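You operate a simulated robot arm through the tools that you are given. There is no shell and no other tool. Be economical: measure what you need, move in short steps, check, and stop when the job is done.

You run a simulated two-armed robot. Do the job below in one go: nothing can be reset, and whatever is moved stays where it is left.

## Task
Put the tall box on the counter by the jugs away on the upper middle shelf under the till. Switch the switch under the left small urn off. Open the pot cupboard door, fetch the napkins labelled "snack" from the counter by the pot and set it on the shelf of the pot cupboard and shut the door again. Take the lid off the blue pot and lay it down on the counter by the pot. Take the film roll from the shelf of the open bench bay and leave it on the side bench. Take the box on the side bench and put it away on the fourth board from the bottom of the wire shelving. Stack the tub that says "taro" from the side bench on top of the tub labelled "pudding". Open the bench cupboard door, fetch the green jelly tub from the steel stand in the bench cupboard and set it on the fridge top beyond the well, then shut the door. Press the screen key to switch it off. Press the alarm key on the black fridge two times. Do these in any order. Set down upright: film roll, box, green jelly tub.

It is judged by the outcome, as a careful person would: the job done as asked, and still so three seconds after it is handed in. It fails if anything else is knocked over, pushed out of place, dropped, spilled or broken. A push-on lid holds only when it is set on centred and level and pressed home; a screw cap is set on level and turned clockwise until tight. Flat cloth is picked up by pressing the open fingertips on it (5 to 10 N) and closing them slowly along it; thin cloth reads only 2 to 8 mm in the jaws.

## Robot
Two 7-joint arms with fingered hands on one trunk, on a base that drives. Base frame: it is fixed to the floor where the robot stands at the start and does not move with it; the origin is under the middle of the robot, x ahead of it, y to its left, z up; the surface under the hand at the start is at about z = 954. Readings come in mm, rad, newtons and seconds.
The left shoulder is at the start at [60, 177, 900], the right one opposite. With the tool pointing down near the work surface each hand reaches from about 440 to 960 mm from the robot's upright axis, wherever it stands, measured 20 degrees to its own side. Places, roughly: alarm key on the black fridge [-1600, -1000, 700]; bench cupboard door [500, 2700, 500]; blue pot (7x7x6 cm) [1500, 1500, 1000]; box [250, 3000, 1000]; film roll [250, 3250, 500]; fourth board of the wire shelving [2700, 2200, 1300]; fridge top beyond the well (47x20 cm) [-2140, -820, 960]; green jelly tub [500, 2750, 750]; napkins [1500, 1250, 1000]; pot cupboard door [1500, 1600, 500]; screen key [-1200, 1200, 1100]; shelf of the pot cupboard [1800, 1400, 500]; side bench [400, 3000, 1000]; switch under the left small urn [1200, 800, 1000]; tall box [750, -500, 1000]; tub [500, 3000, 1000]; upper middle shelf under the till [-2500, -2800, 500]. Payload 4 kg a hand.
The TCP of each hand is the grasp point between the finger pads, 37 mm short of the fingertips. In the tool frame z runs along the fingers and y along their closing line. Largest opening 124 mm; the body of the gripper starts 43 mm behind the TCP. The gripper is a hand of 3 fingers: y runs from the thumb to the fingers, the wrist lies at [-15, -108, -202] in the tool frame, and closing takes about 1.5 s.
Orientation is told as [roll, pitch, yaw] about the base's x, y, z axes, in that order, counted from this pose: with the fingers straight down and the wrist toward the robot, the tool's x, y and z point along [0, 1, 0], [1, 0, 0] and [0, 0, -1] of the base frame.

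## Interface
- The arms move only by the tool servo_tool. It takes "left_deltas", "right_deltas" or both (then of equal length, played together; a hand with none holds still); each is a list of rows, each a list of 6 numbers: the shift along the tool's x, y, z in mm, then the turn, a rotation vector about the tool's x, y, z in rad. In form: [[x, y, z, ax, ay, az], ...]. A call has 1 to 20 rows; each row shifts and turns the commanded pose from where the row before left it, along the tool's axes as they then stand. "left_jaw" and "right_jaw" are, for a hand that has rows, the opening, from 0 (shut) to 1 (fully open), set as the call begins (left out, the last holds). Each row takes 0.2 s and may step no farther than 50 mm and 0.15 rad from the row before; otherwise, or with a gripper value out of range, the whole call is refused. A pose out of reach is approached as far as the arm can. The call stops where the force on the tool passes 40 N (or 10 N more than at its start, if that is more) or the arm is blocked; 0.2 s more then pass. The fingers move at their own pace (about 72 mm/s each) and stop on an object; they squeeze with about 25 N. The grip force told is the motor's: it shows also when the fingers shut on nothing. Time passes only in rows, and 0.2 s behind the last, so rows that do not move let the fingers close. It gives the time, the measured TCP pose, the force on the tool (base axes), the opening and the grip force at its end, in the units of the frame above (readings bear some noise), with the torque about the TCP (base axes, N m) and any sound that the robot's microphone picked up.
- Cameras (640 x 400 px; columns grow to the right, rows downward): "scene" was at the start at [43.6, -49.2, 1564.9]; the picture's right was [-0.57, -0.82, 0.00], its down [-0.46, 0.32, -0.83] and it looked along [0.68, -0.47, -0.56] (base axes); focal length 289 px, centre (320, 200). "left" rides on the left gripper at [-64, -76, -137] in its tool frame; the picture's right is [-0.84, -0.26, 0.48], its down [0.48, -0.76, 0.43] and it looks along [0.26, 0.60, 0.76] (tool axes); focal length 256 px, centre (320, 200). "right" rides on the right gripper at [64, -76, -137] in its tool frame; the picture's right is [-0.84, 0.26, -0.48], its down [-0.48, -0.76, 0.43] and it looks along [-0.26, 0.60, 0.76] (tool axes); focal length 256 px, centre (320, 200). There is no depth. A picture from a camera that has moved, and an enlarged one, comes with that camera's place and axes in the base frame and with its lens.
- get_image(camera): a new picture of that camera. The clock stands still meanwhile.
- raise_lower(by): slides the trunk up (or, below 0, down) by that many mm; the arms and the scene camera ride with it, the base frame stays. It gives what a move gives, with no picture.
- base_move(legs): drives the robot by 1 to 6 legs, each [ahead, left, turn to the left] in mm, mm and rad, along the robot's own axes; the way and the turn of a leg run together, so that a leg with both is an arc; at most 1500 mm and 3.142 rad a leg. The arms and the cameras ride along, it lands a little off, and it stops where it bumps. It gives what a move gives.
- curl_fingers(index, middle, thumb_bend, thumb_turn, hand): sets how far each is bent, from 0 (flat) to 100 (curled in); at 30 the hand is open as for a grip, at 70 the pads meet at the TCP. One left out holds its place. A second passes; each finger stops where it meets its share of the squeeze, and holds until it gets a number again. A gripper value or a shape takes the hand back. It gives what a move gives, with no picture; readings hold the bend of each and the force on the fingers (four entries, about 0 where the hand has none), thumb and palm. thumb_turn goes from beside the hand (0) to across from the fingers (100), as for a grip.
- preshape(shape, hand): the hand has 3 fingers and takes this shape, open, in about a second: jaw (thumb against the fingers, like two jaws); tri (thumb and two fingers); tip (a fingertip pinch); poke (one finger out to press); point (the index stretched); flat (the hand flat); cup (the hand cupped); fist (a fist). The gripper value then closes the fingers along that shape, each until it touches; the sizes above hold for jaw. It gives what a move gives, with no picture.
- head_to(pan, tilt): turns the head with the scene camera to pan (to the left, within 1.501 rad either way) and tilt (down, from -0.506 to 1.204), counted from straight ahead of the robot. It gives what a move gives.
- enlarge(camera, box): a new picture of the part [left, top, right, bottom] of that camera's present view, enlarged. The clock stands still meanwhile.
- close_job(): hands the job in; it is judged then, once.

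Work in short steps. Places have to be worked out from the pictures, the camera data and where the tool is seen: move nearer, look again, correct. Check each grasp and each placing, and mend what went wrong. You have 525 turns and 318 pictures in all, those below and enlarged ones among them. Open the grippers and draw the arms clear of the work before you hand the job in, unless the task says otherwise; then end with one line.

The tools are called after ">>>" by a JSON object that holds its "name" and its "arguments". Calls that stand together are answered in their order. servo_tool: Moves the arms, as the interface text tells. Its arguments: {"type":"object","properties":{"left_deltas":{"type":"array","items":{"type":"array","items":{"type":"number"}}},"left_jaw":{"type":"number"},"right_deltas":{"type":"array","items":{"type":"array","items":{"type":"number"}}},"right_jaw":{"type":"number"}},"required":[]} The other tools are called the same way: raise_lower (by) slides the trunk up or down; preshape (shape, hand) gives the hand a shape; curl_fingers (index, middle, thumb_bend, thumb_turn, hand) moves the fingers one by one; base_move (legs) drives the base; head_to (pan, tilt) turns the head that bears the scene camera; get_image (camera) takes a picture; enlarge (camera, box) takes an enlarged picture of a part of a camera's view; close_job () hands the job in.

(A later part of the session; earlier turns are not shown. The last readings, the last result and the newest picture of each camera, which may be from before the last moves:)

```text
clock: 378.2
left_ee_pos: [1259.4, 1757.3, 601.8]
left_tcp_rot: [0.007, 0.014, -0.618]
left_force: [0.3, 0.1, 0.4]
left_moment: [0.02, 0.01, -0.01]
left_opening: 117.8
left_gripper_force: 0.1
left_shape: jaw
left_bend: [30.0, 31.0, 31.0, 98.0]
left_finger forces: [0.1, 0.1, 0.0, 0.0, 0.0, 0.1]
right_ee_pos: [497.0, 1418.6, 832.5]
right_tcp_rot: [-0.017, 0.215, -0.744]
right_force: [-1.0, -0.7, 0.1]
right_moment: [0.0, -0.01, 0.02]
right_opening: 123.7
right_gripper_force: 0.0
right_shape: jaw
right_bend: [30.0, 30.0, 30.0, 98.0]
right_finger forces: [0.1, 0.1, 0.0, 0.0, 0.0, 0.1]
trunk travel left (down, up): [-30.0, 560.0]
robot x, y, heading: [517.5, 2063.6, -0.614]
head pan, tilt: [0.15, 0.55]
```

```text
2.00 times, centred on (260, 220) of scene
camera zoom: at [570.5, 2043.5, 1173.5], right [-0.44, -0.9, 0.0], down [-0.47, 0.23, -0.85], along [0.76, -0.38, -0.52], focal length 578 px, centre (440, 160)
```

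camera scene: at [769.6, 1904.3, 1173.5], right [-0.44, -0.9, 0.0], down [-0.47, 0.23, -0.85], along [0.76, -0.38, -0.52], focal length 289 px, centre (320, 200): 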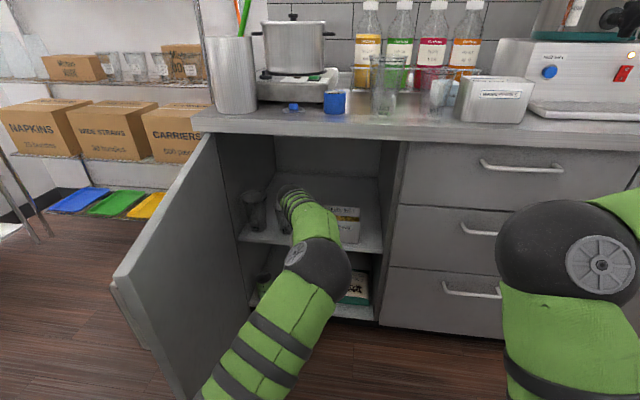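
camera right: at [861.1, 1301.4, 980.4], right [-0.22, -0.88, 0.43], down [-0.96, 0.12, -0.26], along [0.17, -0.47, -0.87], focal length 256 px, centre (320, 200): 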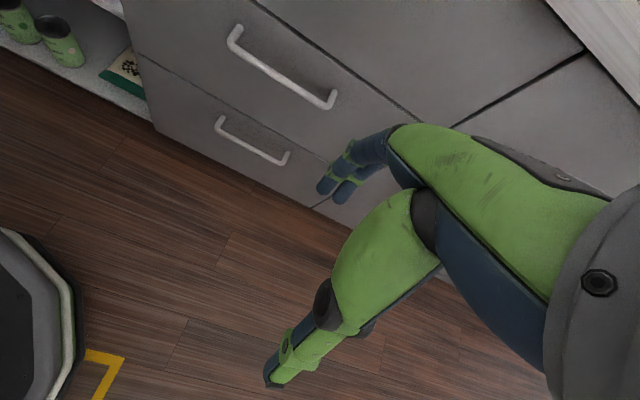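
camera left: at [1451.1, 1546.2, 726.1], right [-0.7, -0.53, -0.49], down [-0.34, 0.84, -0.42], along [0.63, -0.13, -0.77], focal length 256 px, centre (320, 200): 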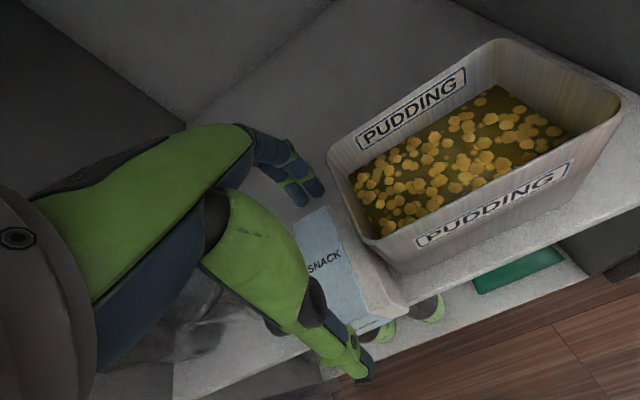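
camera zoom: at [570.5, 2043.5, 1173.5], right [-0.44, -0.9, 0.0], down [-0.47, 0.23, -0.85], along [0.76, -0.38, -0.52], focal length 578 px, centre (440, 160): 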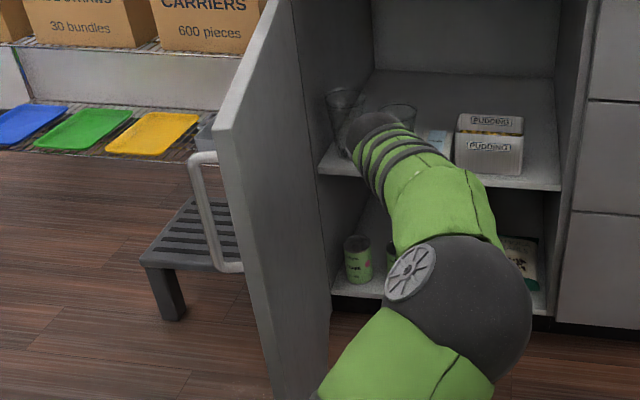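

Now to close the door: I raise the trunk, carry the left hand over the door top to its outer side, and push from there.

>>> {"name": "raise_lower", "arguments": {"by": 400}}

>>> {"name": "servo_tool", "arguments": {"left_deltas": [[35, -20, -10, 0, 0, 0], [35, -20, 0, 0, 0, 0], [35, -20, 0, 0, 0, 0], [35, -20, 0, 0, 0, 0], [0, 0, 0, 0, 0, 0]], "left_jaw": 0.0}}

>>> {"name": "base_move", "arguments": {"legs": [[0, 170, 0]]}}

>>> {"name": "head_to", "arguments": {"pan": 0.3, "tilt": 0.75}}

>>> {"name": "get_image", "arguments": {"camera": "scene"}}

```text
clock: 382.1
left_ee_pos: [1258.5, 1756.9, 1002.3]
left_tcp_rot: [0.007, 0.011, -0.618]
left_force: [-0.4, 0.5, -0.7]
left_moment: [-0.01, 0.01, -0.01]
left_opening: 117.9
left_gripper_force: 0.1
left_shape: jaw
left_bend: [30.0, 31.0, 31.0, 98.0]
left_finger forces: [0.0, 0.0, 0.0, 0.1, 0.0, 0.1]
right_ee_pos: [496.9, 1418.6, 1232.1]
right_tcp_rot: [-0.015, 0.213, -0.744]
right_force: [1.0, -0.2, -0.5]
right_moment: [-0.04, 0.02, 0.0]
right_opening: 123.9
right_gripper_force: 0.0
right_shape: jaw
right_bend: [30.0, 30.0, 30.0, 98.0]
right_finger forces: [0.0, 0.1, 0.1, 0.1, 0.0, 0.0]
trunk travel left (down, up): [-430.0, 160.0]
robot x, y, heading: [513.6, 2061.7, -0.606]
head pan, tilt: [0.15, 0.55]
```

```text
clock: 383.3
left_ee_pos: [1275.8, 1919.3, 1013.9]
left_tcp_rot: [0.007, 0.012, -0.618]
left_force: [0.9, 0.1, 0.8]
left_moment: [0.0, 0.03, -0.01]
left_opening: 0.0
left_gripper_force: 14.9
left_shape: jaw
left_bend: [70.0, 70.0, 70.0, 100.0]
left_finger forces: [0.0, 0.0, 0.0, 0.1, 0.0, 0.1]
right_ee_pos: [496.6, 1418.4, 1231.5]
right_tcp_rot: [-0.014, 0.214, -0.744]
right_force: [-0.5, 0.4, 1.4]
right_moment: [-0.01, -0.02, 0.03]
right_opening: 123.9
right_gripper_force: 0.1
right_shape: jaw
right_bend: [30.0, 30.0, 30.0, 98.0]
right_finger forces: [0.0, 0.1, 0.1, 0.1, 0.0, 0.0]
trunk travel left (down, up): [-430.0, 160.0]
robot x, y, heading: [513.9, 2062.0, -0.612]
head pan, tilt: [0.15, 0.55]
```

```text
clock: 384.8
left_ee_pos: [1375.8, 2062.7, 1014.6]
left_tcp_rot: [0.005, 0.011, -0.618]
left_force: [0.3, 0.9, 0.0]
left_moment: [-0.02, 0.03, -0.03]
left_opening: 0.0
left_gripper_force: 24.5
left_shape: jaw
left_bend: [70.0, 70.0, 71.0, 100.0]
left_finger forces: [0.1, 0.0, 0.0, 0.1, 0.0, 0.1]
right_ee_pos: [597.9, 1563.3, 1232.8]
right_tcp_rot: [-0.018, 0.213, -0.745]
right_force: [-0.3, 0.5, 0.6]
right_moment: [-0.02, 0.03, -0.03]
right_opening: 123.8
right_gripper_force: 0.1
right_shape: jaw
right_bend: [30.0, 30.0, 30.0, 98.0]
right_finger forces: [0.0, 0.1, 0.0, 0.1, 0.0, 0.0]
trunk travel left (down, up): [-430.0, 160.0]
robot x, y, heading: [614.2, 2207.0, -0.608]
head pan, tilt: [0.15, 0.55]
```

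```text
clock: 385.5
left_ee_pos: [1376.2, 2062.7, 1013.4]
left_tcp_rot: [0.007, 0.011, -0.618]
left_force: [0.0, 0.2, -0.7]
left_moment: [-0.05, -0.03, -0.01]
left_opening: 0.1
left_gripper_force: 25.3
left_shape: jaw
left_bend: [70.0, 70.0, 71.0, 100.0]
left_finger forces: [0.1, 0.1, 0.1, 0.0, 0.1, 0.0]
right_ee_pos: [598.5, 1561.3, 1232.6]
right_tcp_rot: [-0.016, 0.214, -0.74]
right_force: [0.3, -0.5, -0.3]
right_moment: [0.01, 0.01, -0.01]
right_opening: 123.9
right_gripper_force: 0.1
right_shape: jaw
right_bend: [30.0, 30.0, 30.0, 98.0]
right_finger forces: [0.1, 0.1, 0.0, 0.1, 0.0, 0.1]
trunk travel left (down, up): [-430.0, 160.0]
robot x, y, heading: [613.1, 2207.4, -0.611]
head pan, tilt: [0.3, 0.75]
```

```text
122 pictures are left
camera scene: at [668.6, 2200.4, 1556.1], right [-0.31, -0.95, 0.0], down [-0.65, 0.21, -0.73], along [0.7, -0.22, -0.68], focal length 289 px, centre (320, 200)
```

scene: 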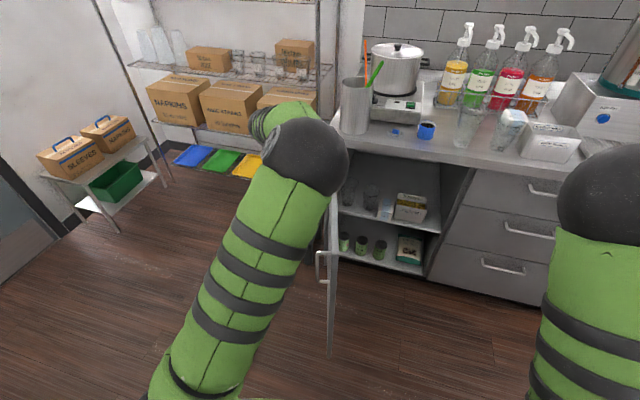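

The door leaf is seen edge-on (≈76° open) with the hand on its outer side. I lower the hand to z≈725 and push the door closed along its arc with base legs.

>>> {"name": "servo_tool", "arguments": {"left_deltas": [[0, 0, 45, 0, 0, 0], [0, 0, 45, 0, 0, 0], [0, 0, 45, 0, 0, 0], [0, 0, 45, 0, 0, 0], [0, 0, 45, 0, 0, 0], [0, 0, 45, 0, 0, 0], [0, 0, 20, 0, 0, 0], [0, 0, 0, 0, 0, 0]]}}

>>> {"name": "base_move", "arguments": {"legs": [[-12, -73, 0], [25, -100, 0], [49, -85, 0]]}}

>>> {"name": "get_image", "arguments": {"camera": "scene"}}

```text
clock: 387.3
left_ee_pos: [1373.0, 2066.4, 725.0]
left_tcp_rot: [0.006, 0.012, -0.619]
left_force: [0.7, -1.6, -0.5]
left_moment: [0.0, -0.02, 0.0]
left_opening: 0.0
left_gripper_force: 24.9
left_shape: jaw
left_bend: [70.0, 70.0, 71.0, 100.0]
left_finger forces: [0.1, 0.1, 0.0, 0.0, 0.1, 0.1]
right_ee_pos: [597.8, 1561.5, 1233.5]
right_tcp_rot: [-0.016, 0.215, -0.741]
right_force: [-0.3, 0.5, 0.1]
right_moment: [-0.01, 0.0, 0.0]
right_opening: 124.0
right_gripper_force: 0.0
right_shape: jaw
right_bend: [30.0, 30.0, 30.0, 98.0]
right_finger forces: [0.0, 0.0, 0.1, 0.0, 0.1, 0.0]
trunk travel left (down, up): [-430.0, 160.0]
robot x, y, heading: [612.6, 2206.2, -0.617]
head pan, tilt: [0.3, 0.75]
```

```text
clock: 389.8
left_ee_pos: [1276.6, 1817.8, 724.0]
left_tcp_rot: [0.007, 0.012, -0.617]
left_force: [-0.6, 0.0, 0.1]
left_moment: [0.02, -0.01, -0.02]
left_opening: 0.0
left_gripper_force: 24.7
left_shape: jaw
left_bend: [70.0, 70.0, 71.0, 100.0]
left_finger forces: [0.0, 0.0, 0.0, 0.0, 0.1, 0.0]
right_ee_pos: [502.6, 1311.5, 1230.4]
right_tcp_rot: [-0.016, 0.218, -0.74]
right_force: [0.0, -1.1, -0.1]
right_moment: [0.03, 0.0, 0.02]
right_opening: 124.0
right_gripper_force: 0.0
right_shape: jaw
right_bend: [30.0, 30.0, 30.0, 98.0]
right_finger forces: [0.0, 0.1, 0.0, 0.0, 0.0, 0.1]
trunk travel left (down, up): [-430.0, 160.0]
robot x, y, heading: [517.8, 1952.0, -0.612]
head pan, tilt: [0.3, 0.75]
```

```text
121 pictures are left
camera scene: at [571.9, 1950.7, 1556.1], right [-0.3, -0.95, 0.0], down [-0.65, 0.21, -0.73], along [0.7, -0.22, -0.68], focal length 289 px, centre (320, 200)
```

scene: 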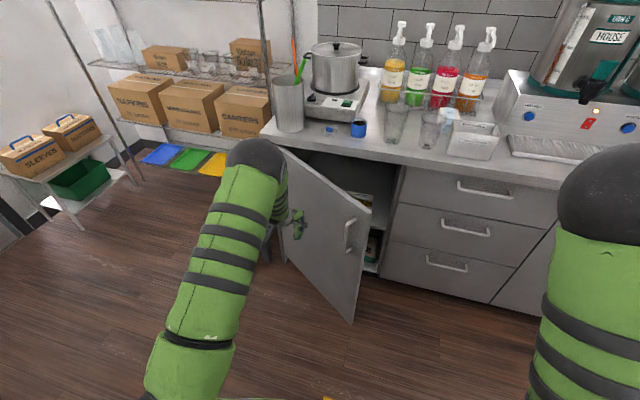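

It's closing nicely. I continue the arc.

>>> {"name": "base_move", "arguments": {"legs": [[69, -69, 0], [85, -49, 0], [40, -15, 0]]}}

>>> {"name": "get_image", "arguments": {"camera": "scene"}}

```text
clock: 392.2
left_ee_pos: [1362.2, 1596.6, 723.9]
left_tcp_rot: [0.007, 0.013, -0.615]
left_force: [0.4, -0.2, 0.5]
left_moment: [-0.02, -0.01, -0.02]
left_opening: 0.0
left_gripper_force: 25.4
left_shape: jaw
left_bend: [70.0, 70.0, 71.0, 100.0]
left_finger forces: [0.1, 0.1, 0.0, 0.1, 0.0, 0.1]
right_ee_pos: [586.8, 1089.8, 1232.0]
right_tcp_rot: [-0.017, 0.216, -0.741]
right_force: [-0.3, 0.3, -0.8]
right_moment: [0.01, 0.01, 0.01]
right_opening: 123.7
right_gripper_force: 0.1
right_shape: jaw
right_bend: [30.0, 30.0, 30.0, 98.0]
right_finger forces: [0.1, 0.1, 0.0, 0.1, 0.1, 0.1]
trunk travel left (down, up): [-430.0, 160.0]
robot x, y, heading: [600.6, 1734.9, -0.612]
head pan, tilt: [0.3, 0.75]
```

```text
120 pictures are left
camera scene: at [657.7, 1730.0, 1556.0], right [-0.3, -0.95, 0.0], down [-0.65, 0.21, -0.73], along [0.7, -0.22, -0.68], focal length 289 px, centre (320, 200)
```

scene: 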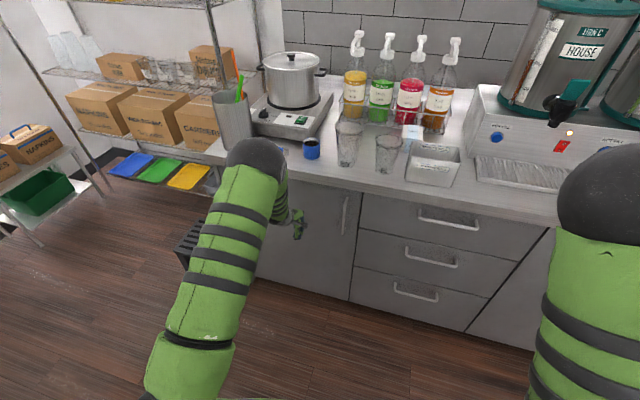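

>>> {"name": "enlarge", "arguments": {"camera": "scene", "box": [260, 150, 420, 310]}}

```text
2.50 times, centred on (340, 230) of scene
camera zoom: at [657.7, 1730.0, 1556.0], right [-0.3, -0.95, 0.0], down [-0.65, 0.21, -0.73], along [0.7, -0.22, -0.68], focal length 723 px, centre (270, 125)
```

zoom: 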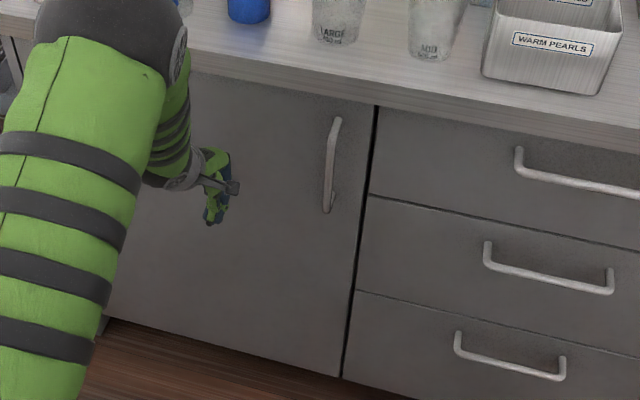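

The door looks flush. To be sure I press it lightly near the handle side with the arm.

>>> {"name": "base_move", "arguments": {"legs": [[0, -90, 0]]}}

>>> {"name": "servo_tool", "arguments": {"left_deltas": [[0, 15, 0, 0, 0, 0], [0, 15, 0, 0, 0, 0], [0, 15, 0, 0, 0, 0], [0, 10, 0, 0, 0, 0], [0, 10, 0, 0, 0, 0]]}}

>>> {"name": "get_image", "arguments": {"camera": "scene"}}

```text
clock: 393.3
left_ee_pos: [1310.9, 1522.7, 724.9]
left_tcp_rot: [0.007, 0.01, -0.619]
left_force: [0.3, 0.6, -0.3]
left_moment: [0.0, -0.02, -0.01]
left_opening: 0.0
left_gripper_force: 24.8
left_shape: jaw
left_bend: [70.0, 70.0, 71.0, 100.0]
left_finger forces: [0.0, 0.1, 0.0, 0.0, 0.0, 0.1]
right_ee_pos: [532.9, 1019.1, 1231.5]
right_tcp_rot: [-0.018, 0.215, -0.743]
right_force: [-0.7, 0.2, 0.4]
right_moment: [0.01, -0.03, 0.02]
right_opening: 124.1
right_gripper_force: 0.1
right_shape: jaw
right_bend: [30.0, 30.0, 30.0, 98.0]
right_finger forces: [0.0, 0.0, 0.1, 0.0, 0.1, 0.1]
trunk travel left (down, up): [-430.0, 160.0]
robot x, y, heading: [550.9, 1669.3, -0.612]
head pan, tilt: [0.3, 0.75]
```

```text
clock: 394.5
left_ee_pos: [1361.8, 1485.7, 723.6]
left_tcp_rot: [0.007, 0.015, -0.619]
left_force: [-15.8, 9.1, 2.6]
left_moment: [-0.1, -0.21, 0.03]
left_opening: 0.0
left_gripper_force: 24.9
left_shape: jaw
left_bend: [70.0, 70.0, 71.0, 100.0]
left_finger forces: [0.0, 17.3, 0.0, 0.1, 0.0, 0.0]
right_ee_pos: [534.0, 1019.7, 1231.7]
right_tcp_rot: [-0.016, 0.214, -0.746]
right_force: [0.0, 0.1, -0.6]
right_moment: [0.01, -0.01, 0.0]
right_opening: 123.6
right_gripper_force: 0.1
right_shape: jaw
right_bend: [30.0, 30.0, 30.0, 98.0]
right_finger forces: [0.0, 0.1, 0.0, 0.0, 0.0, 0.1]
trunk travel left (down, up): [-430.0, 160.0]
robot x, y, heading: [548.1, 1664.9, -0.609]
head pan, tilt: [0.3, 0.75]
```

```text
118 pictures are left
camera scene: at [604.7, 1659.6, 1556.2], right [-0.31, -0.95, 0.0], down [-0.65, 0.21, -0.73], along [0.7, -0.22, -0.68], focal length 289 px, centre (320, 200)
```

scene: 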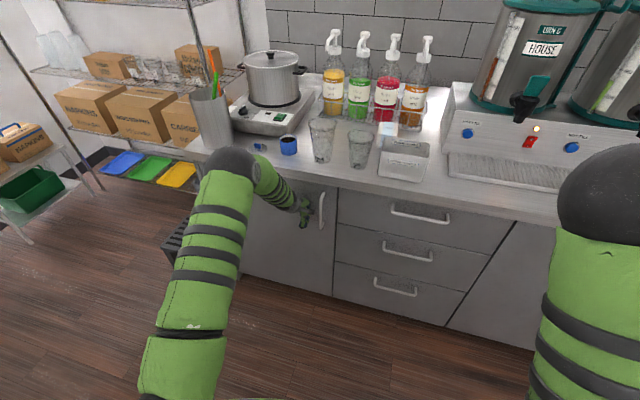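

Door firmly closed. Next the switch under the left small urn: I retract, move right, and look at the urn stand.

>>> {"name": "servo_tool", "arguments": {"left_deltas": [[0, -40, 0, 0, 0, 0], [0, -40, 0, 0, 0, 0], [0, -40, 0, 0, 0, 0], [0, 0, -45, 0, 0, 0], [0, 0, -45, 0, 0, 0], [0, 0, -45, 0, 0, 0], [0, 0, -45, 0, 0, 0], [0, 0, -45, 0, 0, 0], [0, 0, -45, 0, 0, 0]]}}

>>> {"name": "base_move", "arguments": {"legs": [[0, -230, 0]]}}

>>> {"name": "head_to", "arguments": {"pan": 0.0, "tilt": 0.5}}

>>> {"name": "get_image", "arguments": {"camera": "scene"}}

```text
clock: 396.5
left_ee_pos: [1268.3, 1551.1, 995.5]
left_tcp_rot: [0.006, 0.01, -0.619]
left_force: [-0.4, -0.6, -0.2]
left_moment: [-0.02, -0.01, 0.0]
left_opening: 0.0
left_gripper_force: 24.5
left_shape: jaw
left_bend: [70.0, 70.0, 71.0, 100.0]
left_finger forces: [0.0, 0.0, 0.0, 0.0, 0.0, 0.1]
right_ee_pos: [535.5, 1019.4, 1231.0]
right_tcp_rot: [-0.016, 0.215, -0.745]
right_force: [-0.9, 0.2, -0.2]
right_moment: [-0.02, 0.01, 0.02]
right_opening: 124.1
right_gripper_force: 0.1
right_shape: jaw
right_bend: [30.0, 30.0, 30.0, 98.0]
right_finger forces: [0.0, 0.0, 0.0, 0.1, 0.0, 0.0]
trunk travel left (down, up): [-430.0, 160.0]
robot x, y, heading: [551.7, 1662.2, -0.61]
head pan, tilt: [0.3, 0.75]
```

```text
clock: 398.2
left_ee_pos: [1134.6, 1360.6, 995.8]
left_tcp_rot: [0.008, 0.011, -0.624]
left_force: [-0.7, -0.6, 0.3]
left_moment: [0.01, 0.0, 0.01]
left_opening: 0.0
left_gripper_force: 25.4
left_shape: jaw
left_bend: [70.0, 70.0, 71.0, 100.0]
left_finger forces: [0.0, 0.0, 0.0, 0.1, 0.0, 0.0]
right_ee_pos: [399.9, 830.4, 1231.9]
right_tcp_rot: [-0.017, 0.215, -0.747]
right_force: [-0.7, 0.1, 0.0]
right_moment: [0.03, -0.02, -0.03]
right_opening: 123.8
right_gripper_force: 0.0
right_shape: jaw
right_bend: [30.0, 30.0, 30.0, 98.0]
right_finger forces: [0.1, 0.0, 0.0, 0.0, 0.0, 0.0]
trunk travel left (down, up): [-430.0, 160.0]
robot x, y, heading: [419.3, 1476.7, -0.616]
head pan, tilt: [0.3, 0.75]
```

```text
clock: 399.0
left_ee_pos: [1135.4, 1359.9, 995.3]
left_tcp_rot: [0.005, 0.01, -0.624]
left_force: [-0.7, -0.6, 0.3]
left_moment: [0.01, 0.01, -0.01]
left_opening: 0.0
left_gripper_force: 25.3
left_shape: jaw
left_bend: [70.0, 70.0, 71.0, 100.0]
left_finger forces: [0.0, 0.1, 0.0, 0.0, 0.0, 0.0]
right_ee_pos: [401.3, 831.4, 1231.2]
right_tcp_rot: [-0.013, 0.215, -0.748]
right_force: [-0.1, 0.1, -0.7]
right_moment: [0.0, 0.03, 0.03]
right_opening: 123.9
right_gripper_force: 0.0
right_shape: jaw
right_bend: [30.0, 30.0, 30.0, 98.0]
right_finger forces: [0.0, 0.1, 0.0, 0.0, 0.0, 0.0]
trunk travel left (down, up): [-430.0, 160.0]
robot x, y, heading: [417.2, 1475.2, -0.613]
head pan, tilt: [0.0, 0.499]
```

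```text
117 pictures are left
camera scene: at [469.8, 1443.8, 1578.0], right [-0.58, -0.82, 0.0], down [-0.39, 0.28, -0.88], along [0.72, -0.51, -0.48], focal length 289 px, centre (320, 200)
```

scene: 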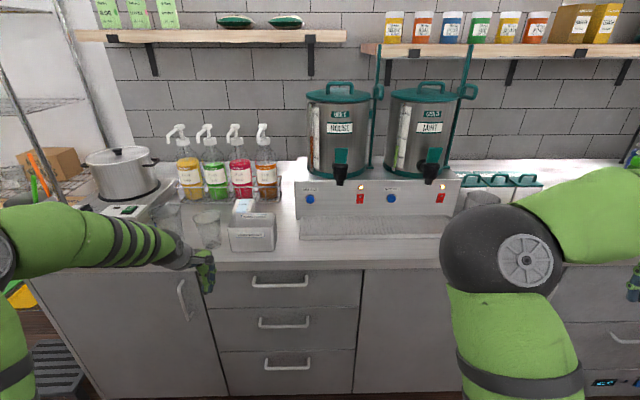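

>>> {"name": "enlarge", "arguments": {"camera": "scene", "box": [285, 140, 465, 250]}}

```text
3.56 times, centred on (375, 195) of scene
camera zoom: at [469.8, 1443.8, 1578.0], right [-0.58, -0.82, 0.0], down [-0.39, 0.28, -0.88], along [0.72, -0.51, -0.48], focal length 1028 px, centre (124, 218)
```

zoom: 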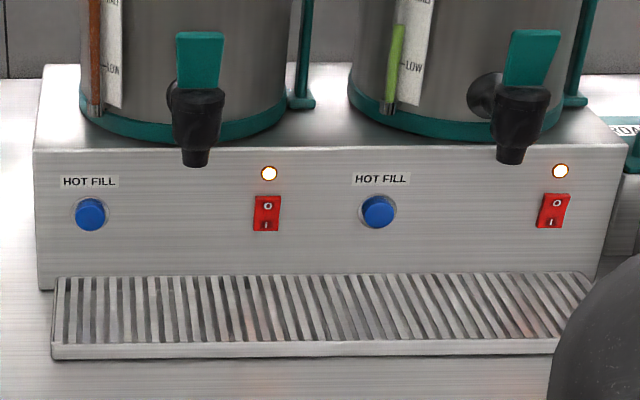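

Two red rockers with lit lamps; the left one is under the HOUSE urn at about n≈560, u≈1291, z≈1040; "O" is its upper half. I prepare the right hand: straighten it, move inward, and turn it to point ahead.

>>> {"name": "servo_tool", "arguments": {"right_deltas": [[40, 20, 0, -0.107, 0, 0], [40, 30, 0, -0.106, 0, 0], [40, 30, 0, 0, 0, 0], [40, 30, 0, 0, 0, 0], [40, 30, 0, 0, 0, 0], [0, 0, 0, 0, 0, -0.143], [0, 0, 0, 0, 0, -0.143], [0, 0, 0, 0, 0, -0.143], [0, 0, 0, 0, 0, -0.143], [0, 0, 0, 0, 0, -0.143], [0, 0, 0, 0, 0, -0.143], [0, 0, 0, 0, 0, -0.143], [0, 0, 0, 0, 0, -0.143], [0, 0, 0, 0, 0, -0.143], [0, 0, 0, 0, 0, -0.143], [0, 0, 0, 0, 0, -0.143], [0, 0, 0, 0, 0, -0.139]]}}

>>> {"name": "servo_tool", "arguments": {"right_deltas": [[0, 0, 0, 0, -0.143, 0], [0, 0, 0, 0, -0.143, 0], [0, 0, 0, 0, -0.143, 0], [0, 0, 0, 0, -0.143, 0], [0, 0, 0, 0, -0.143, 0], [0, 0, 0, 0, -0.143, 0], [0, 0, 0, 0, -0.143, 0], [0, 0, 0, 0, -0.143, 0], [0, 0, 0, 0, -0.143, 0], [0, 0, 0, 0, -0.143, 0], [0, 0, 0, 0, -0.141, 0], [0, 0, 0, 0, 0, 0]]}}

>>> {"name": "preshape", "arguments": {"shape": "point", "hand": "right"}}

>>> {"name": "get_image", "arguments": {"camera": "scene"}}

>>> {"name": "get_image", "arguments": {"camera": "right"}}

```text
clock: 402.6
left_ee_pos: [1135.3, 1359.7, 995.5]
left_tcp_rot: [0.007, 0.011, -0.624]
left_force: [-0.4, -0.1, -0.3]
left_moment: [0.0, 0.0, -0.02]
left_opening: 0.0
left_gripper_force: 24.8
left_shape: jaw
left_bend: [70.0, 70.0, 71.0, 100.0]
left_finger forces: [0.0, 0.0, 0.1, 0.0, 0.1, 0.0]
right_ee_pos: [638.1, 885.1, 1221.3]
right_tcp_rot: [0.006, 0.013, 0.968]
right_force: [-0.2, 0.4, 0.0]
right_moment: [0.01, 0.04, 0.0]
right_opening: 123.8
right_gripper_force: 0.0
right_shape: jaw
right_bend: [30.0, 30.0, 30.0, 98.0]
right_finger forces: [0.0, 0.1, 0.0, 0.0, 0.0, 0.1]
trunk travel left (down, up): [-430.0, 160.0]
robot x, y, heading: [420.0, 1478.5, -0.622]
head pan, tilt: [0.0, 0.499]
```

```text
clock: 405.2
left_ee_pos: [1135.4, 1360.8, 994.8]
left_tcp_rot: [0.006, 0.011, -0.622]
left_force: [0.2, 0.0, 0.2]
left_moment: [-0.02, -0.03, 0.01]
left_opening: 0.0
left_gripper_force: 24.7
left_shape: jaw
left_bend: [70.0, 70.0, 71.0, 100.0]
left_finger forces: [0.0, 0.0, 0.0, 0.0, 0.0, 0.0]
right_ee_pos: [637.9, 884.3, 1221.0]
right_tcp_rot: [-1.567, 0.017, 0.967]
right_force: [0.3, 0.9, -0.9]
right_moment: [-0.03, 0.0, -0.02]
right_opening: 124.1
right_gripper_force: 0.1
right_shape: jaw
right_bend: [30.0, 30.0, 30.0, 98.0]
right_finger forces: [0.0, 0.0, 0.0, 0.1, 0.0, 0.0]
trunk travel left (down, up): [-430.0, 160.0]
robot x, y, heading: [420.8, 1477.2, -0.612]
head pan, tilt: [0.0, 0.499]
```

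```text
clock: 406.1
left_ee_pos: [1135.0, 1360.0, 995.5]
left_tcp_rot: [0.006, 0.01, -0.623]
left_force: [0.3, 1.1, 0.3]
left_moment: [-0.01, -0.04, -0.01]
left_opening: 0.0
left_gripper_force: 24.4
left_shape: jaw
left_bend: [70.0, 70.0, 71.0, 100.0]
left_finger forces: [0.0, 0.1, 0.0, 0.0, 0.0, 0.1]
right_ee_pos: [638.2, 883.6, 1220.1]
right_tcp_rot: [-1.567, 0.016, 0.967]
right_force: [0.1, 0.3, -0.2]
right_moment: [-0.01, 0.0, 0.01]
right_opening: 118.3
right_gripper_force: 0.0
right_shape: point
right_bend: [32.0, 100.0, 100.0, 89.0]
right_finger forces: [0.1, 0.1, 0.0, 0.0, 0.0, 0.1]
trunk travel left (down, up): [-430.0, 160.0]
robot x, y, heading: [420.9, 1476.2, -0.623]
head pan, tilt: [0.0, 0.499]
```

```text
115 pictures are left
camera scene: at [469.7, 1443.8, 1578.1], right [-0.58, -0.82, 0.0], down [-0.39, 0.28, -0.88], along [0.72, -0.51, -0.48], focal length 289 px, centre (320, 200)
```

scene: 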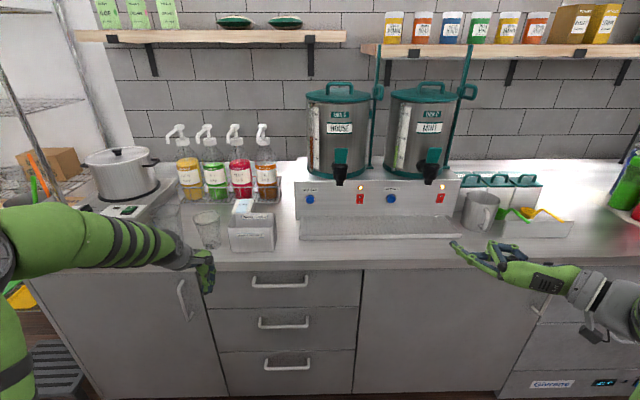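

```text
114 pictures are left
camera right: at [481.9, 898.7, 1158.3], right [-0.24, 0.49, 0.84], down [-0.07, -0.87, 0.49], along [0.97, 0.06, 0.24], focal length 256 px, centre (320, 200)
```

right: 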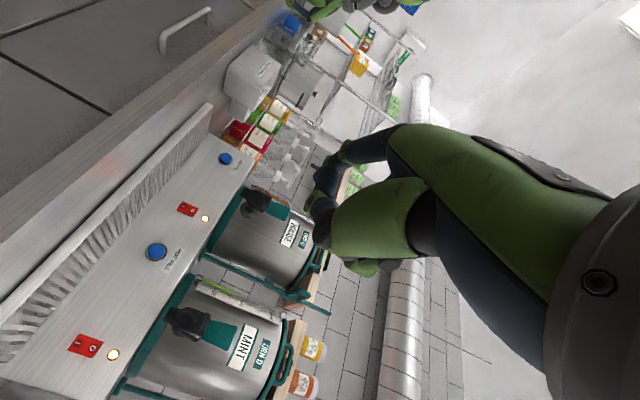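

Switch triangulated at n≈541, u≈1294, z≈1047. I raise the left hand, move the right fingertip left/down, and drive 250 mm forward.

>>> {"name": "servo_tool", "arguments": {"right_deltas": [[25, 32, 0, 0, 0, 0], [25, 32, 0, 0, 0, 0], [25, 32, 0, 0, 0, 0], [25, 32, 0, 0, 0, 0], [30, 0, 0, 0, 0, 0], [0, 0, 0, 0, 0, 0]], "left_deltas": [[0, -10, -45, 0, 0, 0], [0, -10, -45, 0, 0, 0], [0, -10, -45, 0, 0, 0], [0, -10, -45, 0, 0, 0], [0, -10, -45, 0, 0, 0], [0, 0, -20, 0, 0, 0]]}}

>>> {"name": "base_move", "arguments": {"legs": [[250, 0, 0.012]]}}

>>> {"name": "head_to", "arguments": {"pan": -0.2, "tilt": 0.6}}

>>> {"name": "get_image", "arguments": {"camera": "scene"}}

>>> {"name": "get_image", "arguments": {"camera": "right"}}

```text
clock: 407.5
left_ee_pos: [1098.4, 1387.0, 1238.9]
left_tcp_rot: [0.008, 0.011, -0.623]
left_force: [0.2, 0.1, 0.5]
left_moment: [0.0, -0.01, 0.02]
left_opening: 0.0
left_gripper_force: 25.1
left_shape: jaw
left_bend: [70.0, 70.0, 71.0, 100.0]
left_finger forces: [0.0, 0.0, 0.1, 0.1, 0.1, 0.1]
right_ee_pos: [716.3, 977.6, 1092.0]
right_tcp_rot: [-1.565, 0.015, 0.97]
right_force: [0.2, -0.3, 0.1]
right_moment: [0.02, 0.01, 0.01]
right_opening: 118.2
right_gripper_force: 0.0
right_shape: point
right_bend: [32.0, 100.0, 100.0, 89.0]
right_finger forces: [0.0, 0.0, 0.1, 0.0, 0.0, 0.0]
right hand out of reach, approached as far as the arm can: row 4, 5
trunk travel left (down, up): [-430.0, 160.0]
robot x, y, heading: [419.2, 1476.6, -0.611]
head pan, tilt: [0.0, 0.499]
```

```text
clock: 409.3
left_ee_pos: [1306.6, 1254.6, 1238.3]
left_tcp_rot: [0.007, 0.012, -0.606]
left_force: [0.0, 0.4, -0.4]
left_moment: [0.01, -0.01, 0.03]
left_opening: 0.3
left_gripper_force: 24.9
left_shape: jaw
left_bend: [70.0, 70.0, 71.0, 100.0]
left_finger forces: [0.0, 0.1, 0.1, 0.0, 0.0, 0.0]
right_ee_pos: [931.4, 838.4, 1092.0]
right_tcp_rot: [-1.565, 0.015, 0.986]
right_force: [0.5, -0.2, 0.4]
right_moment: [0.0, 0.01, -0.01]
right_opening: 117.8
right_gripper_force: 0.1
right_shape: point
right_bend: [32.0, 100.0, 100.0, 89.0]
right_finger forces: [0.0, 0.1, 0.0, 0.0, 0.1, 0.0]
trunk travel left (down, up): [-430.0, 160.0]
robot x, y, heading: [622.3, 1335.5, -0.598]
head pan, tilt: [0.0, 0.499]
```

```text
clock: 410.1
left_ee_pos: [1305.4, 1254.4, 1239.1]
left_tcp_rot: [0.007, 0.011, -0.608]
left_force: [-0.4, -0.2, 0.5]
left_moment: [0.03, 0.0, -0.01]
left_opening: 0.0
left_gripper_force: 24.8
left_shape: jaw
left_bend: [70.0, 70.0, 71.0, 100.0]
left_finger forces: [0.0, 0.0, 0.0, 0.1, 0.1, 0.1]
right_ee_pos: [931.2, 838.5, 1092.6]
right_tcp_rot: [-1.564, 0.016, 0.987]
right_force: [-0.2, 0.8, 0.1]
right_moment: [-0.03, -0.05, -0.04]
right_opening: 118.1
right_gripper_force: 0.2
right_shape: point
right_bend: [32.0, 100.0, 100.0, 89.0]
right_finger forces: [0.0, 0.0, 0.1, 0.1, 0.1, 0.1]
trunk travel left (down, up): [-430.0, 160.0]
robot x, y, heading: [626.7, 1335.0, -0.601]
head pan, tilt: [-0.201, 0.6]
```

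```text
113 pictures are left
camera scene: at [662.8, 1289.5, 1569.0], right [-0.72, -0.7, 0.0], down [-0.39, 0.4, -0.83], along [0.58, -0.59, -0.56], focal length 289 px, centre (320, 200)
```

scene: 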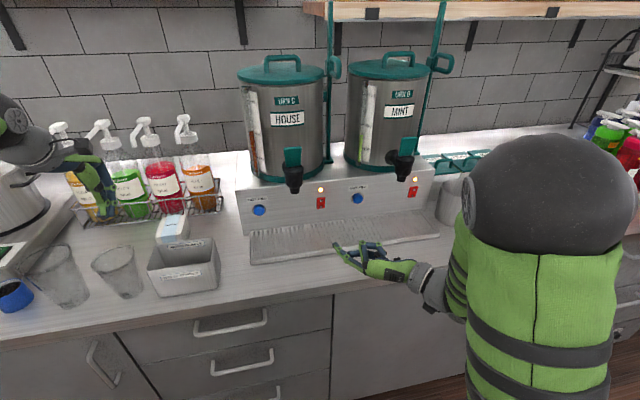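

```text
112 pictures are left
camera right: at [774.6, 850.7, 1030.5], right [-0.25, 0.49, 0.84], down [-0.05, -0.87, 0.49], along [0.97, 0.08, 0.24], focal length 256 px, centre (320, 200)
```

right: 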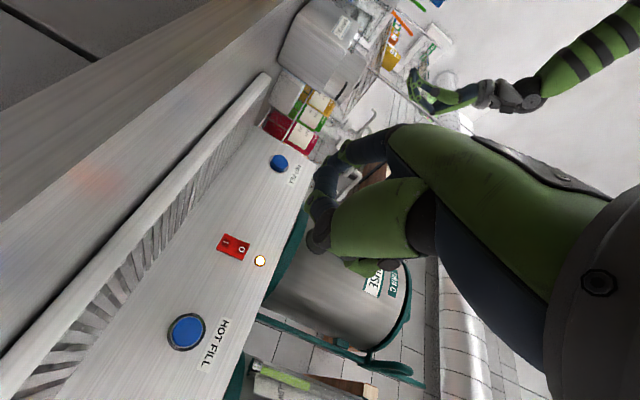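

Fingertip aligned in u; I lower 28 mm and advance 170 mm, then look.

>>> {"name": "servo_tool", "arguments": {"right_deltas": [[7, -2, 42, 0, 0, 0], [7, -2, 42, 0, 0, 0], [7, -1, 42, 0, 0, 0], [7, 0, 42, 0, 0, 0], [0, 0, 0, 0, 0, 0]]}}

>>> {"name": "get_image", "arguments": {"camera": "right"}}

>>> {"name": "enlarge", "arguments": {"camera": "scene", "box": [260, 150, 420, 250]}}

```text
clock: 411.3
left_ee_pos: [1306.1, 1254.3, 1239.1]
left_tcp_rot: [0.005, 0.011, -0.608]
left_force: [-0.1, 0.4, 0.3]
left_moment: [-0.01, -0.01, 0.0]
left_opening: 0.0
left_gripper_force: 24.7
left_shape: jaw
left_bend: [70.0, 70.0, 71.0, 100.0]
left_finger forces: [0.1, 0.1, 0.0, 0.0, 0.0, 0.0]
right_ee_pos: [1068.5, 743.0, 1063.5]
right_tcp_rot: [-1.567, 0.015, 0.986]
right_force: [0.5, 0.9, 0.1]
right_moment: [-0.02, 0.0, 0.02]
right_opening: 118.1
right_gripper_force: 0.0
right_shape: point
right_bend: [32.0, 100.0, 100.0, 89.0]
right_finger forces: [0.0, 0.0, 0.1, 0.0, 0.0, 0.0]
trunk travel left (down, up): [-430.0, 160.0]
robot x, y, heading: [623.2, 1335.4, -0.598]
head pan, tilt: [-0.201, 0.6]
```

```text
111 pictures are left
camera right: at [912.0, 753.5, 1001.5], right [-0.25, 0.49, 0.84], down [-0.05, -0.87, 0.49], along [0.97, 0.08, 0.24], focal length 256 px, centre (320, 200)
```

right: 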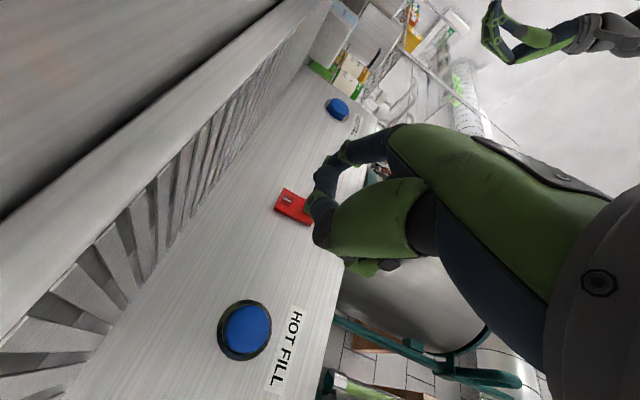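

```text
4.00 times, centred on (340, 200) of scene
camera zoom: at [662.5, 1289.7, 1569.0], right [-0.72, -0.7, 0.0], down [-0.39, 0.41, -0.83], along [0.57, -0.59, -0.56], focal length 1156 px, centre (240, 200)
```

zoom: 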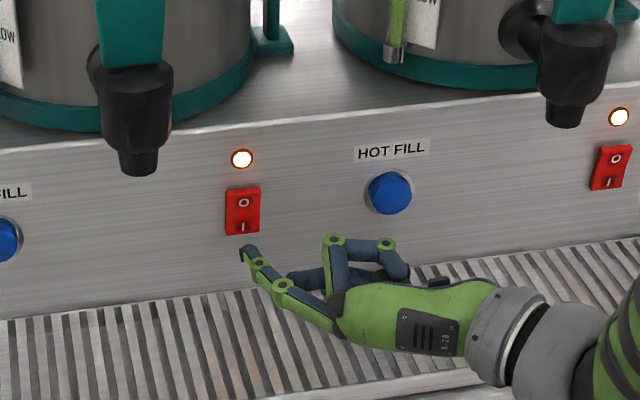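

I need ~11 mm up and 4 mm right; then advance 32 mm.

>>> {"name": "servo_tool", "arguments": {"right_deltas": [[-11, -4, 0, 0, 0, 0], [0, 0, 16, 0, 0, 0], [0, 0, 16, 0, 0, 0], [0, 0, 0, 0, 0, 0]]}}

>>> {"name": "enlarge", "arguments": {"camera": "scene", "box": [280, 170, 360, 220]}}

```text
clock: 412.3
left_ee_pos: [1304.5, 1254.9, 1239.1]
left_tcp_rot: [0.007, 0.01, -0.606]
left_force: [-0.3, -0.4, -0.5]
left_moment: [0.0, -0.03, -0.01]
left_opening: 0.0
left_gripper_force: 24.8
left_shape: jaw
left_bend: [70.0, 70.0, 71.0, 100.0]
left_finger forces: [0.0, 0.0, 0.0, 0.0, 0.0, 0.0]
right_ee_pos: [1092.5, 719.7, 1076.8]
right_tcp_rot: [-1.566, 0.015, 0.984]
right_force: [0.0, -0.5, -0.2]
right_moment: [0.01, 0.0, 0.0]
right_opening: 118.0
right_gripper_force: 0.0
right_shape: point
right_bend: [32.0, 100.0, 100.0, 89.0]
right_finger forces: [0.1, 0.0, 0.1, 0.0, 0.1, 0.1]
trunk travel left (down, up): [-430.0, 160.0]
robot x, y, heading: [626.2, 1335.2, -0.598]
head pan, tilt: [-0.201, 0.6]
```

```text
8.00 times, centred on (320, 195) of scene
camera zoom: at [662.6, 1289.6, 1569.0], right [-0.72, -0.7, 0.0], down [-0.39, 0.41, -0.83], along [0.57, -0.59, -0.56], focal length 2313 px, centre (320, 240)
```

zoom: 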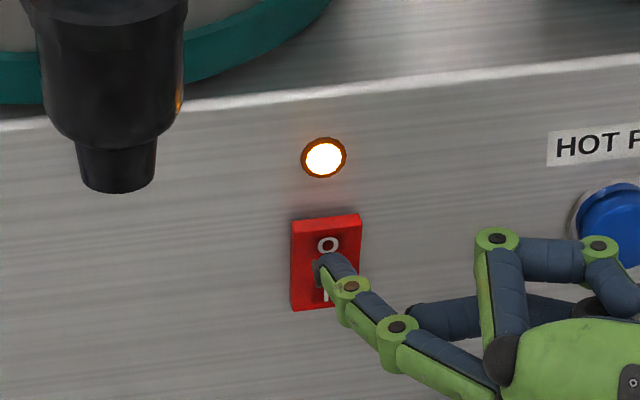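

The tip is about to land on "O". I press in small steps.

>>> {"name": "servo_tool", "arguments": {"right_deltas": [[0, 0, 4, 0, 0, 0], [0, 0, 4, 0, 0, 0], [0, 0, 3, 0, 0, 0]]}}

>>> {"name": "servo_tool", "arguments": {"right_deltas": [[0, 0, 3, 0, 0, 0], [0, 0, 2, 0, 0, 0], [0, 0, 2, 0, 0, 0]]}}

>>> {"name": "enlarge", "arguments": {"camera": "scene", "box": [280, 170, 360, 220]}}

```text
clock: 413.1
left_ee_pos: [1305.7, 1255.7, 1239.3]
left_tcp_rot: [0.009, 0.012, -0.609]
left_force: [-0.5, -0.1, 0.1]
left_moment: [0.0, 0.02, 0.02]
left_opening: 0.0
left_gripper_force: 24.8
left_shape: jaw
left_bend: [70.0, 70.0, 71.0, 100.0]
left_finger forces: [0.0, 0.0, 0.1, 0.0, 0.0, 0.0]
right_ee_pos: [1101.3, 715.2, 1074.7]
right_tcp_rot: [-1.565, 0.015, 0.985]
right_force: [-1.2, 0.4, 0.2]
right_moment: [0.04, 0.01, 0.14]
right_opening: 118.2
right_gripper_force: 0.0
right_shape: point
right_bend: [32.0, 100.0, 100.0, 89.0]
right_finger forces: [2.3, 0.1, 0.0, 0.0, 0.0, 0.1]
trunk travel left (down, up): [-430.0, 160.0]
robot x, y, heading: [622.4, 1337.5, -0.6]
head pan, tilt: [-0.201, 0.6]
heard: click
```

```text
clock: 413.9
left_ee_pos: [1303.8, 1254.3, 1240.6]
left_tcp_rot: [0.005, 0.012, -0.61]
left_force: [0.2, -0.4, -0.3]
left_moment: [0.0, 0.0, 0.02]
left_opening: 0.1
left_gripper_force: 25.2
left_shape: jaw
left_bend: [70.0, 70.0, 71.0, 100.0]
left_finger forces: [0.1, 0.0, 0.0, 0.1, 0.0, 0.0]
right_ee_pos: [1102.0, 709.8, 1074.3]
right_tcp_rot: [-1.565, 0.016, 0.983]
right_force: [-18.8, 6.3, 2.9]
right_moment: [0.27, 0.13, 1.5]
right_opening: 0.0
right_gripper_force: 0.1
right_shape: point
right_bend: [28.0, 100.0, 100.0, 89.0]
right_finger forces: [19.4, 0.1, 0.1, 0.1, 0.1, 0.0]
trunk travel left (down, up): [-430.0, 160.0]
robot x, y, heading: [623.9, 1333.3, -0.601]
head pan, tilt: [-0.201, 0.6]
stopped in row 3 (right hand): the force on the tool passed its limit at 41 N (the readings are from after the stop); the commanded pose is now the measured one
```

```text
8.00 times, centred on (320, 195) of scene
camera zoom: at [659.2, 1290.6, 1569.1], right [-0.72, -0.69, 0.0], down [-0.39, 0.41, -0.83], along [0.57, -0.59, -0.56], focal length 2313 px, centre (320, 240)
```

zoom: 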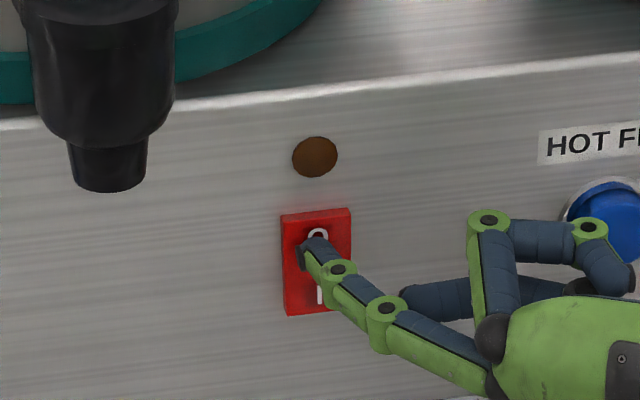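

Lamp off — the switch is off. I retract the finger straight back and drive the base back.

>>> {"name": "servo_tool", "arguments": {"right_deltas": [[0, 0, -20, 0, 0, 0], [0, 0, -40, 0, 0, 0], [0, 0, -40, 0, 0, 0], [0, 0, -40, 0, 0, 0]]}}

>>> {"name": "base_move", "arguments": {"legs": [[-350, 0, 0]]}}

>>> {"name": "preshape", "arguments": {"shape": "jaw", "hand": "right"}}

>>> {"name": "enlarge", "arguments": {"camera": "scene", "box": [160, 80, 480, 280]}}

```text
clock: 414.9
left_ee_pos: [1305.0, 1253.8, 1239.8]
left_tcp_rot: [0.007, 0.011, -0.607]
left_force: [0.2, 0.1, -0.1]
left_moment: [0.03, 0.04, 0.0]
left_opening: 0.1
left_gripper_force: 24.9
left_shape: jaw
left_bend: [70.0, 70.0, 71.0, 100.0]
left_finger forces: [0.0, 0.1, 0.0, 0.1, 0.0, 0.1]
right_ee_pos: [988.0, 784.7, 1073.6]
right_tcp_rot: [-1.563, 0.015, 0.983]
right_force: [-0.4, 0.9, 0.7]
right_moment: [0.0, -0.03, -0.01]
right_opening: 0.0
right_gripper_force: 0.0
right_shape: point
right_bend: [32.0, 100.0, 100.0, 89.0]
right_finger forces: [0.0, 0.1, 0.0, 0.1, 0.1, 0.0]
trunk travel left (down, up): [-430.0, 160.0]
robot x, y, heading: [624.3, 1336.5, -0.602]
head pan, tilt: [-0.201, 0.6]
```

```text
clock: 417.1
left_ee_pos: [1018.8, 1448.2, 1239.0]
left_tcp_rot: [0.006, 0.01, -0.612]
left_force: [-0.1, -0.4, -0.3]
left_moment: [-0.01, -0.04, -0.01]
left_opening: 0.1
left_gripper_force: 24.8
left_shape: jaw
left_bend: [70.0, 70.0, 71.0, 100.0]
left_finger forces: [0.0, 0.0, 0.0, 0.1, 0.1, 0.1]
right_ee_pos: [701.2, 979.6, 1072.6]
right_tcp_rot: [-1.565, 0.015, 0.981]
right_force: [0.4, -0.2, 0.4]
right_moment: [-0.01, 0.0, 0.01]
right_opening: 0.1
right_gripper_force: 0.1
right_shape: point
right_bend: [32.0, 100.0, 100.0, 89.0]
right_finger forces: [0.0, 0.0, 0.0, 0.1, 0.1, 0.0]
trunk travel left (down, up): [-430.0, 160.0]
robot x, y, heading: [342.0, 1529.5, -0.609]
head pan, tilt: [-0.201, 0.6]
```

```text
clock: 418.1
left_ee_pos: [1019.1, 1446.7, 1239.3]
left_tcp_rot: [0.007, 0.009, -0.612]
left_force: [0.2, 0.6, 0.3]
left_moment: [0.0, -0.01, 0.0]
left_opening: 0.0
left_gripper_force: 25.1
left_shape: jaw
left_bend: [70.0, 70.0, 71.0, 100.0]
left_finger forces: [0.0, 0.0, 0.0, 0.0, 0.1, 0.1]
right_ee_pos: [701.0, 978.8, 1073.1]
right_tcp_rot: [-1.562, 0.016, 0.98]
right_force: [-0.8, 0.6, 0.6]
right_moment: [0.01, 0.0, 0.01]
right_opening: 123.6
right_gripper_force: 0.2
right_shape: jaw
right_bend: [30.0, 30.0, 30.0, 97.0]
right_finger forces: [0.0, 0.1, 0.0, 0.0, 0.0, 0.0]
trunk travel left (down, up): [-430.0, 160.0]
robot x, y, heading: [341.2, 1533.0, -0.606]
head pan, tilt: [-0.201, 0.6]
```

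```text
2.00 times, centred on (320, 180) of scene
camera zoom: at [377.0, 1485.4, 1569.0], right [-0.72, -0.69, 0.0], down [-0.39, 0.41, -0.82], along [0.57, -0.6, -0.57], focal length 578 px, centre (320, 240)
```

zoom: 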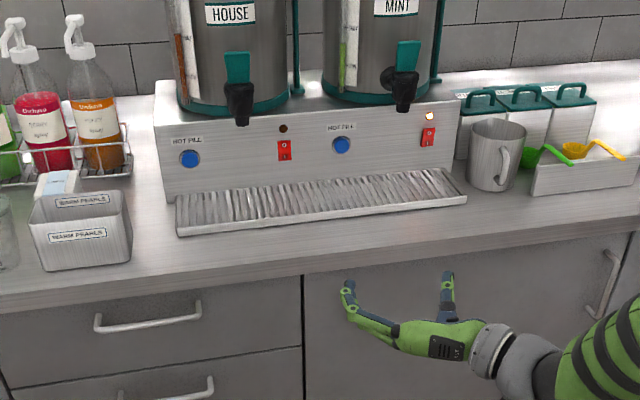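

Done. Next the side bench. I retract both hands, move to mid-aisle, turn around and go along to the open bay.

>>> {"name": "servo_tool", "arguments": {"left_deltas": [[0, -40, -15, 0, 0, 0], [0, -40, -15, 0, 0, 0], [0, -40, -15, 0, 0, 0], [0, -40, -15, 0, 0, 0], [0, -40, 0, 0, 0, 0]], "right_deltas": [[-40, 0, 0, 0, 0, 0], [-40, 0, 0, 0, 0, 0], [-40, 0, 0, 0, 0, 0], [-40, 0, 0, 0, 0, 0], [0, 0, 0, 0, 0, 0]], "left_jaw": 1.0}}

>>> {"name": "base_move", "arguments": {"legs": [[330, 0, 0], [0, 0, 1.5708], [0, 0, 1.5708], [0, -1350, 0]]}}

>>> {"name": "head_to", "arguments": {"pan": 0.0, "tilt": 0.55}}

>>> {"name": "get_image", "arguments": {"camera": "scene"}}

```text
clock: 419.2
left_ee_pos: [855.7, 1562.8, 1301.4]
left_tcp_rot: [0.007, 0.012, -0.614]
left_force: [-0.2, -0.4, 1.0]
left_moment: [0.05, 0.02, -0.04]
left_opening: 123.9
left_gripper_force: 0.0
left_shape: jaw
left_bend: [30.0, 30.0, 30.0, 98.0]
left_finger forces: [0.1, 0.0, 0.1, 0.0, 0.0, 0.0]
right_ee_pos: [703.8, 981.1, 1233.5]
right_tcp_rot: [-1.563, 0.015, 0.979]
right_force: [0.0, -1.0, -0.2]
right_moment: [-0.01, 0.0, -0.02]
right_opening: 123.9
right_gripper_force: 0.1
right_shape: jaw
right_bend: [30.0, 30.0, 30.0, 98.0]
right_finger forces: [0.0, 0.0, 0.1, 0.0, 0.0, 0.0]
trunk travel left (down, up): [-430.0, 160.0]
robot x, y, heading: [343.2, 1530.2, -0.607]
head pan, tilt: [-0.201, 0.6]
```

```text
clock: 435.5
left_ee_pos: [882.8, 2445.1, 1302.5]
left_tcp_rot: [0.008, 0.01, 2.525]
left_force: [0.0, 0.3, 0.1]
left_moment: [0.0, 0.04, 0.0]
left_opening: 123.7
left_gripper_force: 0.0
left_shape: jaw
left_bend: [30.0, 30.0, 30.0, 98.0]
left_finger forces: [0.0, 0.0, 0.0, 0.0, 0.0, 0.0]
right_ee_pos: [1039.2, 3025.0, 1232.9]
right_tcp_rot: [-1.562, 0.016, -2.169]
right_force: [0.2, -0.5, 0.5]
right_moment: [0.02, 0.02, -0.02]
right_opening: 123.6
right_gripper_force: 0.0
right_shape: jaw
right_bend: [30.0, 30.0, 30.0, 98.0]
right_finger forces: [0.0, 0.0, 0.1, 0.0, 0.1, 0.0]
trunk travel left (down, up): [-430.0, 160.0]
robot x, y, heading: [1400.4, 2472.4, 2.528]
head pan, tilt: [-0.201, 0.6]
```

```text
clock: 436.3
left_ee_pos: [883.5, 2444.5, 1301.5]
left_tcp_rot: [0.007, 0.01, 2.523]
left_force: [-0.5, -0.3, 0.0]
left_moment: [0.0, 0.01, -0.01]
left_opening: 123.9
left_gripper_force: 0.1
left_shape: jaw
left_bend: [30.0, 30.0, 30.0, 98.0]
left_finger forces: [0.0, 0.1, 0.0, 0.0, 0.1, 0.1]
right_ee_pos: [1037.7, 3025.5, 1233.1]
right_tcp_rot: [-1.564, 0.014, -2.168]
right_force: [0.1, 0.3, 0.1]
right_moment: [0.02, 0.03, -0.02]
right_opening: 123.8
right_gripper_force: 0.0
right_shape: jaw
right_bend: [30.0, 30.0, 30.0, 98.0]
right_finger forces: [0.0, 0.0, 0.0, 0.0, 0.1, 0.1]
trunk travel left (down, up): [-430.0, 160.0]
robot x, y, heading: [1403.0, 2471.7, 2.536]
head pan, tilt: [0.0, 0.55]
```

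```text
106 pictures are left
camera scene: at [1351.2, 2508.6, 1573.5], right [0.57, 0.82, 0.0], down [0.43, -0.3, -0.85], along [-0.7, 0.49, -0.52], focal length 289 px, centre (320, 200)
```

scene: 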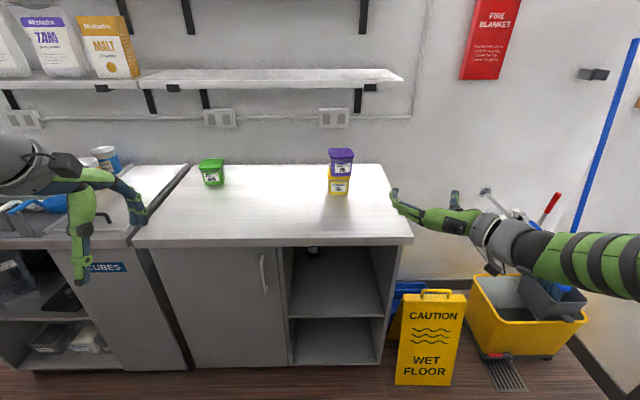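

>>> {"name": "enlarge", "arguments": {"camera": "scene", "box": [240, 140, 420, 370]}}

```text
1.74 times, centred on (330, 255) of scene
camera zoom: at [1351.2, 2508.6, 1573.5], right [0.57, 0.82, 0.0], down [0.43, -0.3, -0.85], along [-0.7, 0.49, -0.52], focal length 503 px, centre (303, 104)
```

zoom: 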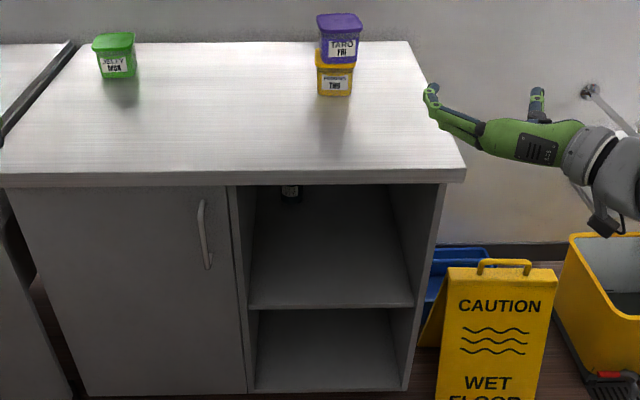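

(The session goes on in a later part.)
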